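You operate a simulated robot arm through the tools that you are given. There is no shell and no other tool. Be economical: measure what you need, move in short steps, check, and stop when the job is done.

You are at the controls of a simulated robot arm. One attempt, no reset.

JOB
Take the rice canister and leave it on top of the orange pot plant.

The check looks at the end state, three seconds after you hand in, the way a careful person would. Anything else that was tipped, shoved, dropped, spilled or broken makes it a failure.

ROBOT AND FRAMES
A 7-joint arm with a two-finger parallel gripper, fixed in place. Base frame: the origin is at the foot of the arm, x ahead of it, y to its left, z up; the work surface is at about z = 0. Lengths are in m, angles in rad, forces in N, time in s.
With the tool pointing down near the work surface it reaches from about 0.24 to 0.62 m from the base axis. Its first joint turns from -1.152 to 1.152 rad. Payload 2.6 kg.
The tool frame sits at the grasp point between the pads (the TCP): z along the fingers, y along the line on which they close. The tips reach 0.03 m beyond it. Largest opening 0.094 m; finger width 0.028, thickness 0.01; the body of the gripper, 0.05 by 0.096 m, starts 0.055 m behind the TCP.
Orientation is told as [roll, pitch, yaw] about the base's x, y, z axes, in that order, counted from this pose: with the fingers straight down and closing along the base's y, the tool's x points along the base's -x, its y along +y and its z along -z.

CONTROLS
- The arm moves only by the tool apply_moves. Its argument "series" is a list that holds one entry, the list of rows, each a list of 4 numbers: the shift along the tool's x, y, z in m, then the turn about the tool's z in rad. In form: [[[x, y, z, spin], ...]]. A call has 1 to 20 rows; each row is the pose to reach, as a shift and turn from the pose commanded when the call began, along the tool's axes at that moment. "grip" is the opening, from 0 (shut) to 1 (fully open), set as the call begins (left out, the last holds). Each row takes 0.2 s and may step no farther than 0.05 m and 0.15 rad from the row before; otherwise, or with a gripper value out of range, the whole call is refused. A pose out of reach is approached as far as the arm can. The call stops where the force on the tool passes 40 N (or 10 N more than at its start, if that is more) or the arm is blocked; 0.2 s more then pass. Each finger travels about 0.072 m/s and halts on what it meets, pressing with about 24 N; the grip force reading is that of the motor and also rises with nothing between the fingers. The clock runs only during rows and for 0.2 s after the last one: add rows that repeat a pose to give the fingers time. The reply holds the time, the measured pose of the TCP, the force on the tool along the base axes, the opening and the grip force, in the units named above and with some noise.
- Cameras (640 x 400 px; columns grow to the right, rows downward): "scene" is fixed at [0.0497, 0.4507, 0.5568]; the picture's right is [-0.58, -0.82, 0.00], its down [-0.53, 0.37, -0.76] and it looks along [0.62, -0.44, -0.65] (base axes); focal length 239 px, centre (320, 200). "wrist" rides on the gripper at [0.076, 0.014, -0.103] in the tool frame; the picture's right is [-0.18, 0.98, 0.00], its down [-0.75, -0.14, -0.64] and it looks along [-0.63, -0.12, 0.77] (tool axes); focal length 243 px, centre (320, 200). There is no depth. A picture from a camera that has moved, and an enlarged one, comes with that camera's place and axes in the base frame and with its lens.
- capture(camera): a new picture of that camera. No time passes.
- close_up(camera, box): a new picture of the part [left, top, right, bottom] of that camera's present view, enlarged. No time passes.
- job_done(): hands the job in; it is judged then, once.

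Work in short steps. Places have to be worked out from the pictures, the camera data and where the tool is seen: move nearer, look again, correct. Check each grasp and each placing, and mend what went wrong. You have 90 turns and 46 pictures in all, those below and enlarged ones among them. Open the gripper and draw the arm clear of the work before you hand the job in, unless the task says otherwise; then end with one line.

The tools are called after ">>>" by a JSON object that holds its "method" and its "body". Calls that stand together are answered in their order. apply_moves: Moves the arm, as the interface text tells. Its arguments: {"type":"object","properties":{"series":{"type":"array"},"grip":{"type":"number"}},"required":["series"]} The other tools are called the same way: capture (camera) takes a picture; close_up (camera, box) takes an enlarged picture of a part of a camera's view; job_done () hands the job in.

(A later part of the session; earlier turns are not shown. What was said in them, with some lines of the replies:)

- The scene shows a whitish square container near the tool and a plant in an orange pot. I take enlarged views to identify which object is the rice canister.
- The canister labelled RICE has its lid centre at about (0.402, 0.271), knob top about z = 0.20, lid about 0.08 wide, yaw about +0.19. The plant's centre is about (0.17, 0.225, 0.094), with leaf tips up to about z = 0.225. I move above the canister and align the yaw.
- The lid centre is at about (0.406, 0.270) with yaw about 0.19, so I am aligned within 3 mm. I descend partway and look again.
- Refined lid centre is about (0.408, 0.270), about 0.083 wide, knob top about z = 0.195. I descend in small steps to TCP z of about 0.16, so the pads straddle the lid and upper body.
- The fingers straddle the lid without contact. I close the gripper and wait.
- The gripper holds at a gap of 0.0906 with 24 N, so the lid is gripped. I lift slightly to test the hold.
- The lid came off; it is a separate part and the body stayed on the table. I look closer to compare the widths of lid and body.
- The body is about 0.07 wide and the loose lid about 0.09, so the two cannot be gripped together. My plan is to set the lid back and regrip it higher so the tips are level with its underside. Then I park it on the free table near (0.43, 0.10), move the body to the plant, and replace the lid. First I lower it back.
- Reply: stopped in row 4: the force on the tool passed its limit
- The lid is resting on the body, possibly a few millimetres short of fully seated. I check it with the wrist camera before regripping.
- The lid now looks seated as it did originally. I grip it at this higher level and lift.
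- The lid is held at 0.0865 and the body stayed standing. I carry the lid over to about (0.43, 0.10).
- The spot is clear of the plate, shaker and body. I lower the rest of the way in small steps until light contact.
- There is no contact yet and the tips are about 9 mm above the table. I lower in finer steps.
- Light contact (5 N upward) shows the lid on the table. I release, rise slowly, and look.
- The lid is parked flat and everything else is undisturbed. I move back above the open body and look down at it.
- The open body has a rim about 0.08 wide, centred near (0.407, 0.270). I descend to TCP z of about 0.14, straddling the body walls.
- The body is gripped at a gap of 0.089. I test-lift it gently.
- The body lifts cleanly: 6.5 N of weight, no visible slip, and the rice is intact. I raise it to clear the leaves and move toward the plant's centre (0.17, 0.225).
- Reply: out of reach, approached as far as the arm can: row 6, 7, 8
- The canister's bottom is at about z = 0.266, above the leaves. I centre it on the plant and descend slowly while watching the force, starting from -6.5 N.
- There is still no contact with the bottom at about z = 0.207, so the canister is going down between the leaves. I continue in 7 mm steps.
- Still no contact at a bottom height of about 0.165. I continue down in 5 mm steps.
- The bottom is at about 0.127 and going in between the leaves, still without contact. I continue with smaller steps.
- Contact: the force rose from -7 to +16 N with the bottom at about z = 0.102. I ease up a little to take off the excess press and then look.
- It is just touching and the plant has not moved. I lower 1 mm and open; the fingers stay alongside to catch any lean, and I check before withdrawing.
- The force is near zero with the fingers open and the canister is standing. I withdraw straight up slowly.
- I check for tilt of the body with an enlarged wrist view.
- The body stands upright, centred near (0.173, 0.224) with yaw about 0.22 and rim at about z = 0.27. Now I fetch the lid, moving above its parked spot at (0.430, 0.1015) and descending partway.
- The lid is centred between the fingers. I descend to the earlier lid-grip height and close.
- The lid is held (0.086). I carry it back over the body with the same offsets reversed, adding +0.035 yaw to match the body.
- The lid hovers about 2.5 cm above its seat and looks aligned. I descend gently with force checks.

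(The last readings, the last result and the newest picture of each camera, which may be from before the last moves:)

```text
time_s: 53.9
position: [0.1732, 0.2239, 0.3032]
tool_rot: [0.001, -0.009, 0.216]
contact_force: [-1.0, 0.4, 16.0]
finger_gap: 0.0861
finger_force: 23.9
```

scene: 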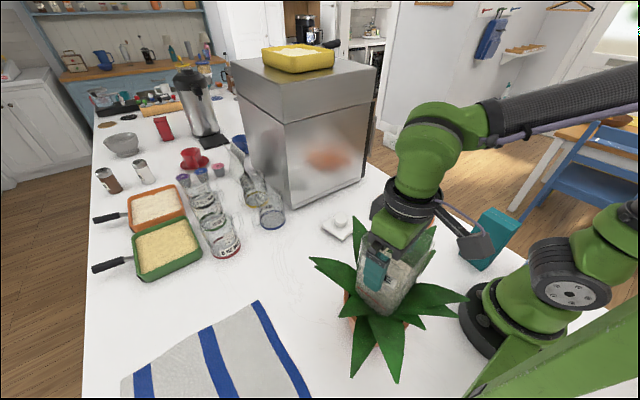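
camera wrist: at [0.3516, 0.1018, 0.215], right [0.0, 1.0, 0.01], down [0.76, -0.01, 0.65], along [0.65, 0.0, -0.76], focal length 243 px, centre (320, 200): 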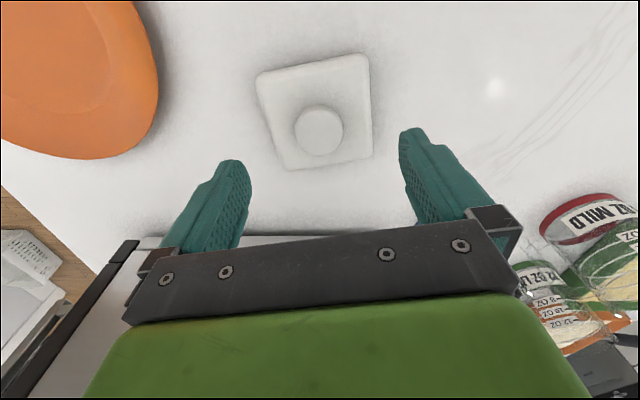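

Contact at 10–16 N with about 8 mm left to the expected seat. I look before pressing further.

>>> {"method": "close_up", "body": {"camera": "scene", "box": [340, 170, 440, 310]}}

```text
2.86 times, centred on (390, 240) of scene
camera zoom: at [0.0497, 0.4507, 0.5569], right [-0.58, -0.82, 0.0], down [-0.53, 0.37, -0.76], along [0.62, -0.44, -0.65], focal length 682 px, centre (120, 86)
```

zoom: 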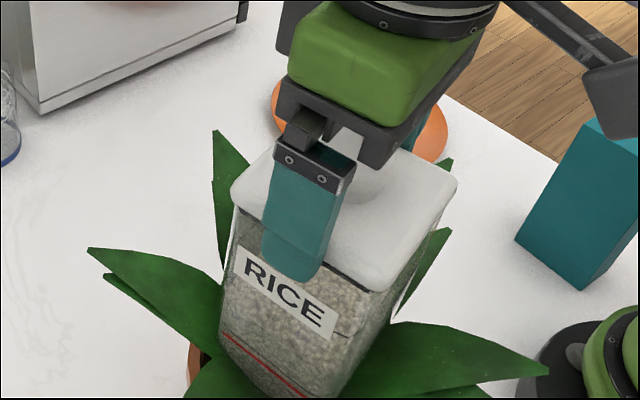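

The lid looks flush and aligned on the rim, just like the earlier re-seating, which settled on release. I ease up slightly and open.

>>> {"method": "apply_moves", "body": {"series": [[[0, 0, -0.001, 0], [0, 0, -0.001, 0]]]}}

>>> {"method": "apply_moves", "body": {"series": [[[0, 0, 0, 0], [0, 0, 0, 0], [0, 0, 0, 0], [0, 0, 0, 0]]], "grip": 1}}

>>> {"method": "apply_moves", "body": {"series": [[[0, 0, -0.005, 0], [0, 0, -0.012, 0], [0, 0, -0.022, 0], [0, 0, -0.035, 0], [0, 0, -0.05, 0], [0, 0, -0.07, 0], [0, 0, -0.09, 0], [0, 0, -0.09, 0]]]}}

>>> {"method": "close_up", "body": {"camera": "scene", "box": [330, 170, 450, 330]}}

```text
time_s: 54.5
position: [0.1731, 0.2239, 0.3027]
tool_rot: [0.001, -0.007, 0.215]
contact_force: [-0.3, -0.6, -0.2]
finger_gap: 0.0861
finger_force: 24.4
```

```text
time_s: 55.5
position: [0.1726, 0.2236, 0.3034]
tool_rot: [0.004, -0.008, 0.217]
contact_force: [0.7, -0.7, -0.1]
finger_gap: 0.0939
finger_force: 0.0
```

```text
time_s: 57.3
position: [0.1709, 0.2224, 0.3943]
tool_rot: [0.002, -0.009, 0.216]
contact_force: [-0.4, -0.2, -0.1]
finger_gap: 0.0941
finger_force: 0.0
```

```text
2.50 times, centred on (390, 250) of scene
camera zoom: at [0.0497, 0.4507, 0.5568], right [-0.58, -0.82, 0.0], down [-0.53, 0.37, -0.76], along [0.62, -0.44, -0.65], focal length 596 px, centre (145, 75)
```

zoom: 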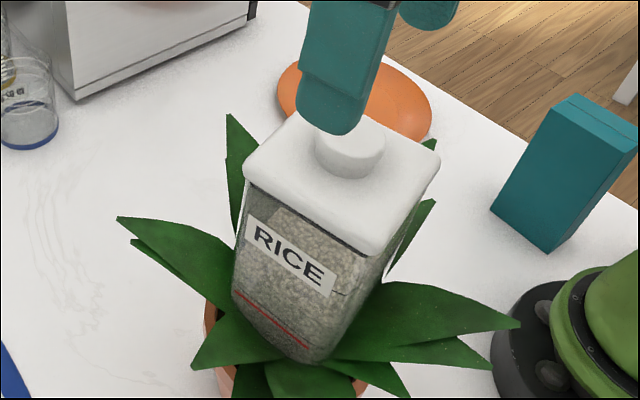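

The lid sits flush on the upright canister on the plant. I draw the arm clear along the route used before and take a final look.

>>> {"method": "apply_moves", "body": {"series": [[[-0.033, -0.0239, 0, 0], [-0.066, -0.0478, 0, 0], [-0.099, -0.0717, 0, 0], [-0.132, -0.0956, 0, 0], [-0.165, -0.1195, 0, 0], [-0.198, -0.1434, 0, 0], [-0.198, -0.1434, 0, 0], [-0.198, -0.1434, 0, 0]]]}}

>>> {"method": "capture", "body": {"camera": "scene"}}

>>> {"method": "close_up", "body": {"camera": "scene", "box": [330, 170, 450, 330]}}

```text
time_s: 59.1
position: [0.3968, 0.1233, 0.3938]
tool_rot: [0.003, -0.008, 0.216]
contact_force: [-0.4, 0.0, -0.7]
finger_gap: 0.0942
finger_force: 0.1
```

```text
3 pictures are left
```

scene: 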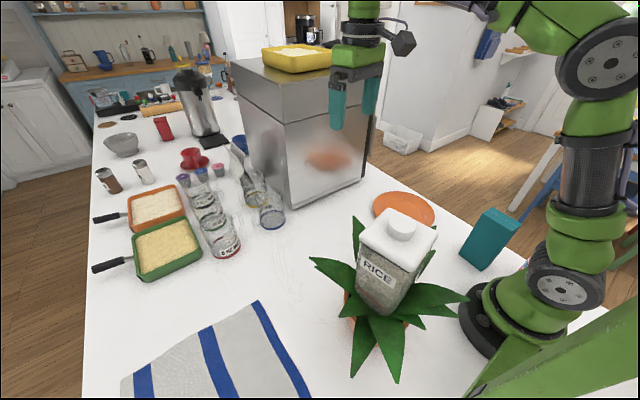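

```text
2.50 times, centred on (390, 250) of scene
camera zoom: at [0.0497, 0.4507, 0.5568], right [-0.58, -0.82, 0.0], down [-0.53, 0.37, -0.76], along [0.62, -0.44, -0.65], focal length 596 px, centre (145, 75)
```

zoom: 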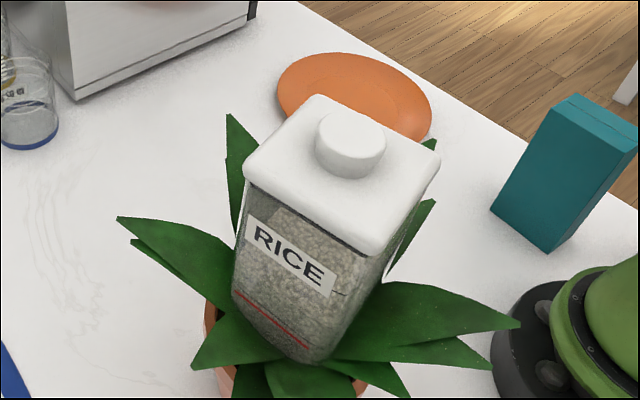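

The canister has not moved between the last two pictures, its lid is on, nothing else was disturbed, and the arm is clear with the gripper open. I hand in the job.

>>> {"method": "job_done", "body": {}}

```text
The job is handed in.
```

The rice canister is standing upright on top of the orange pot plant with its lid back on; the lid came off in the first grasp, so I moved the body and lid separately.
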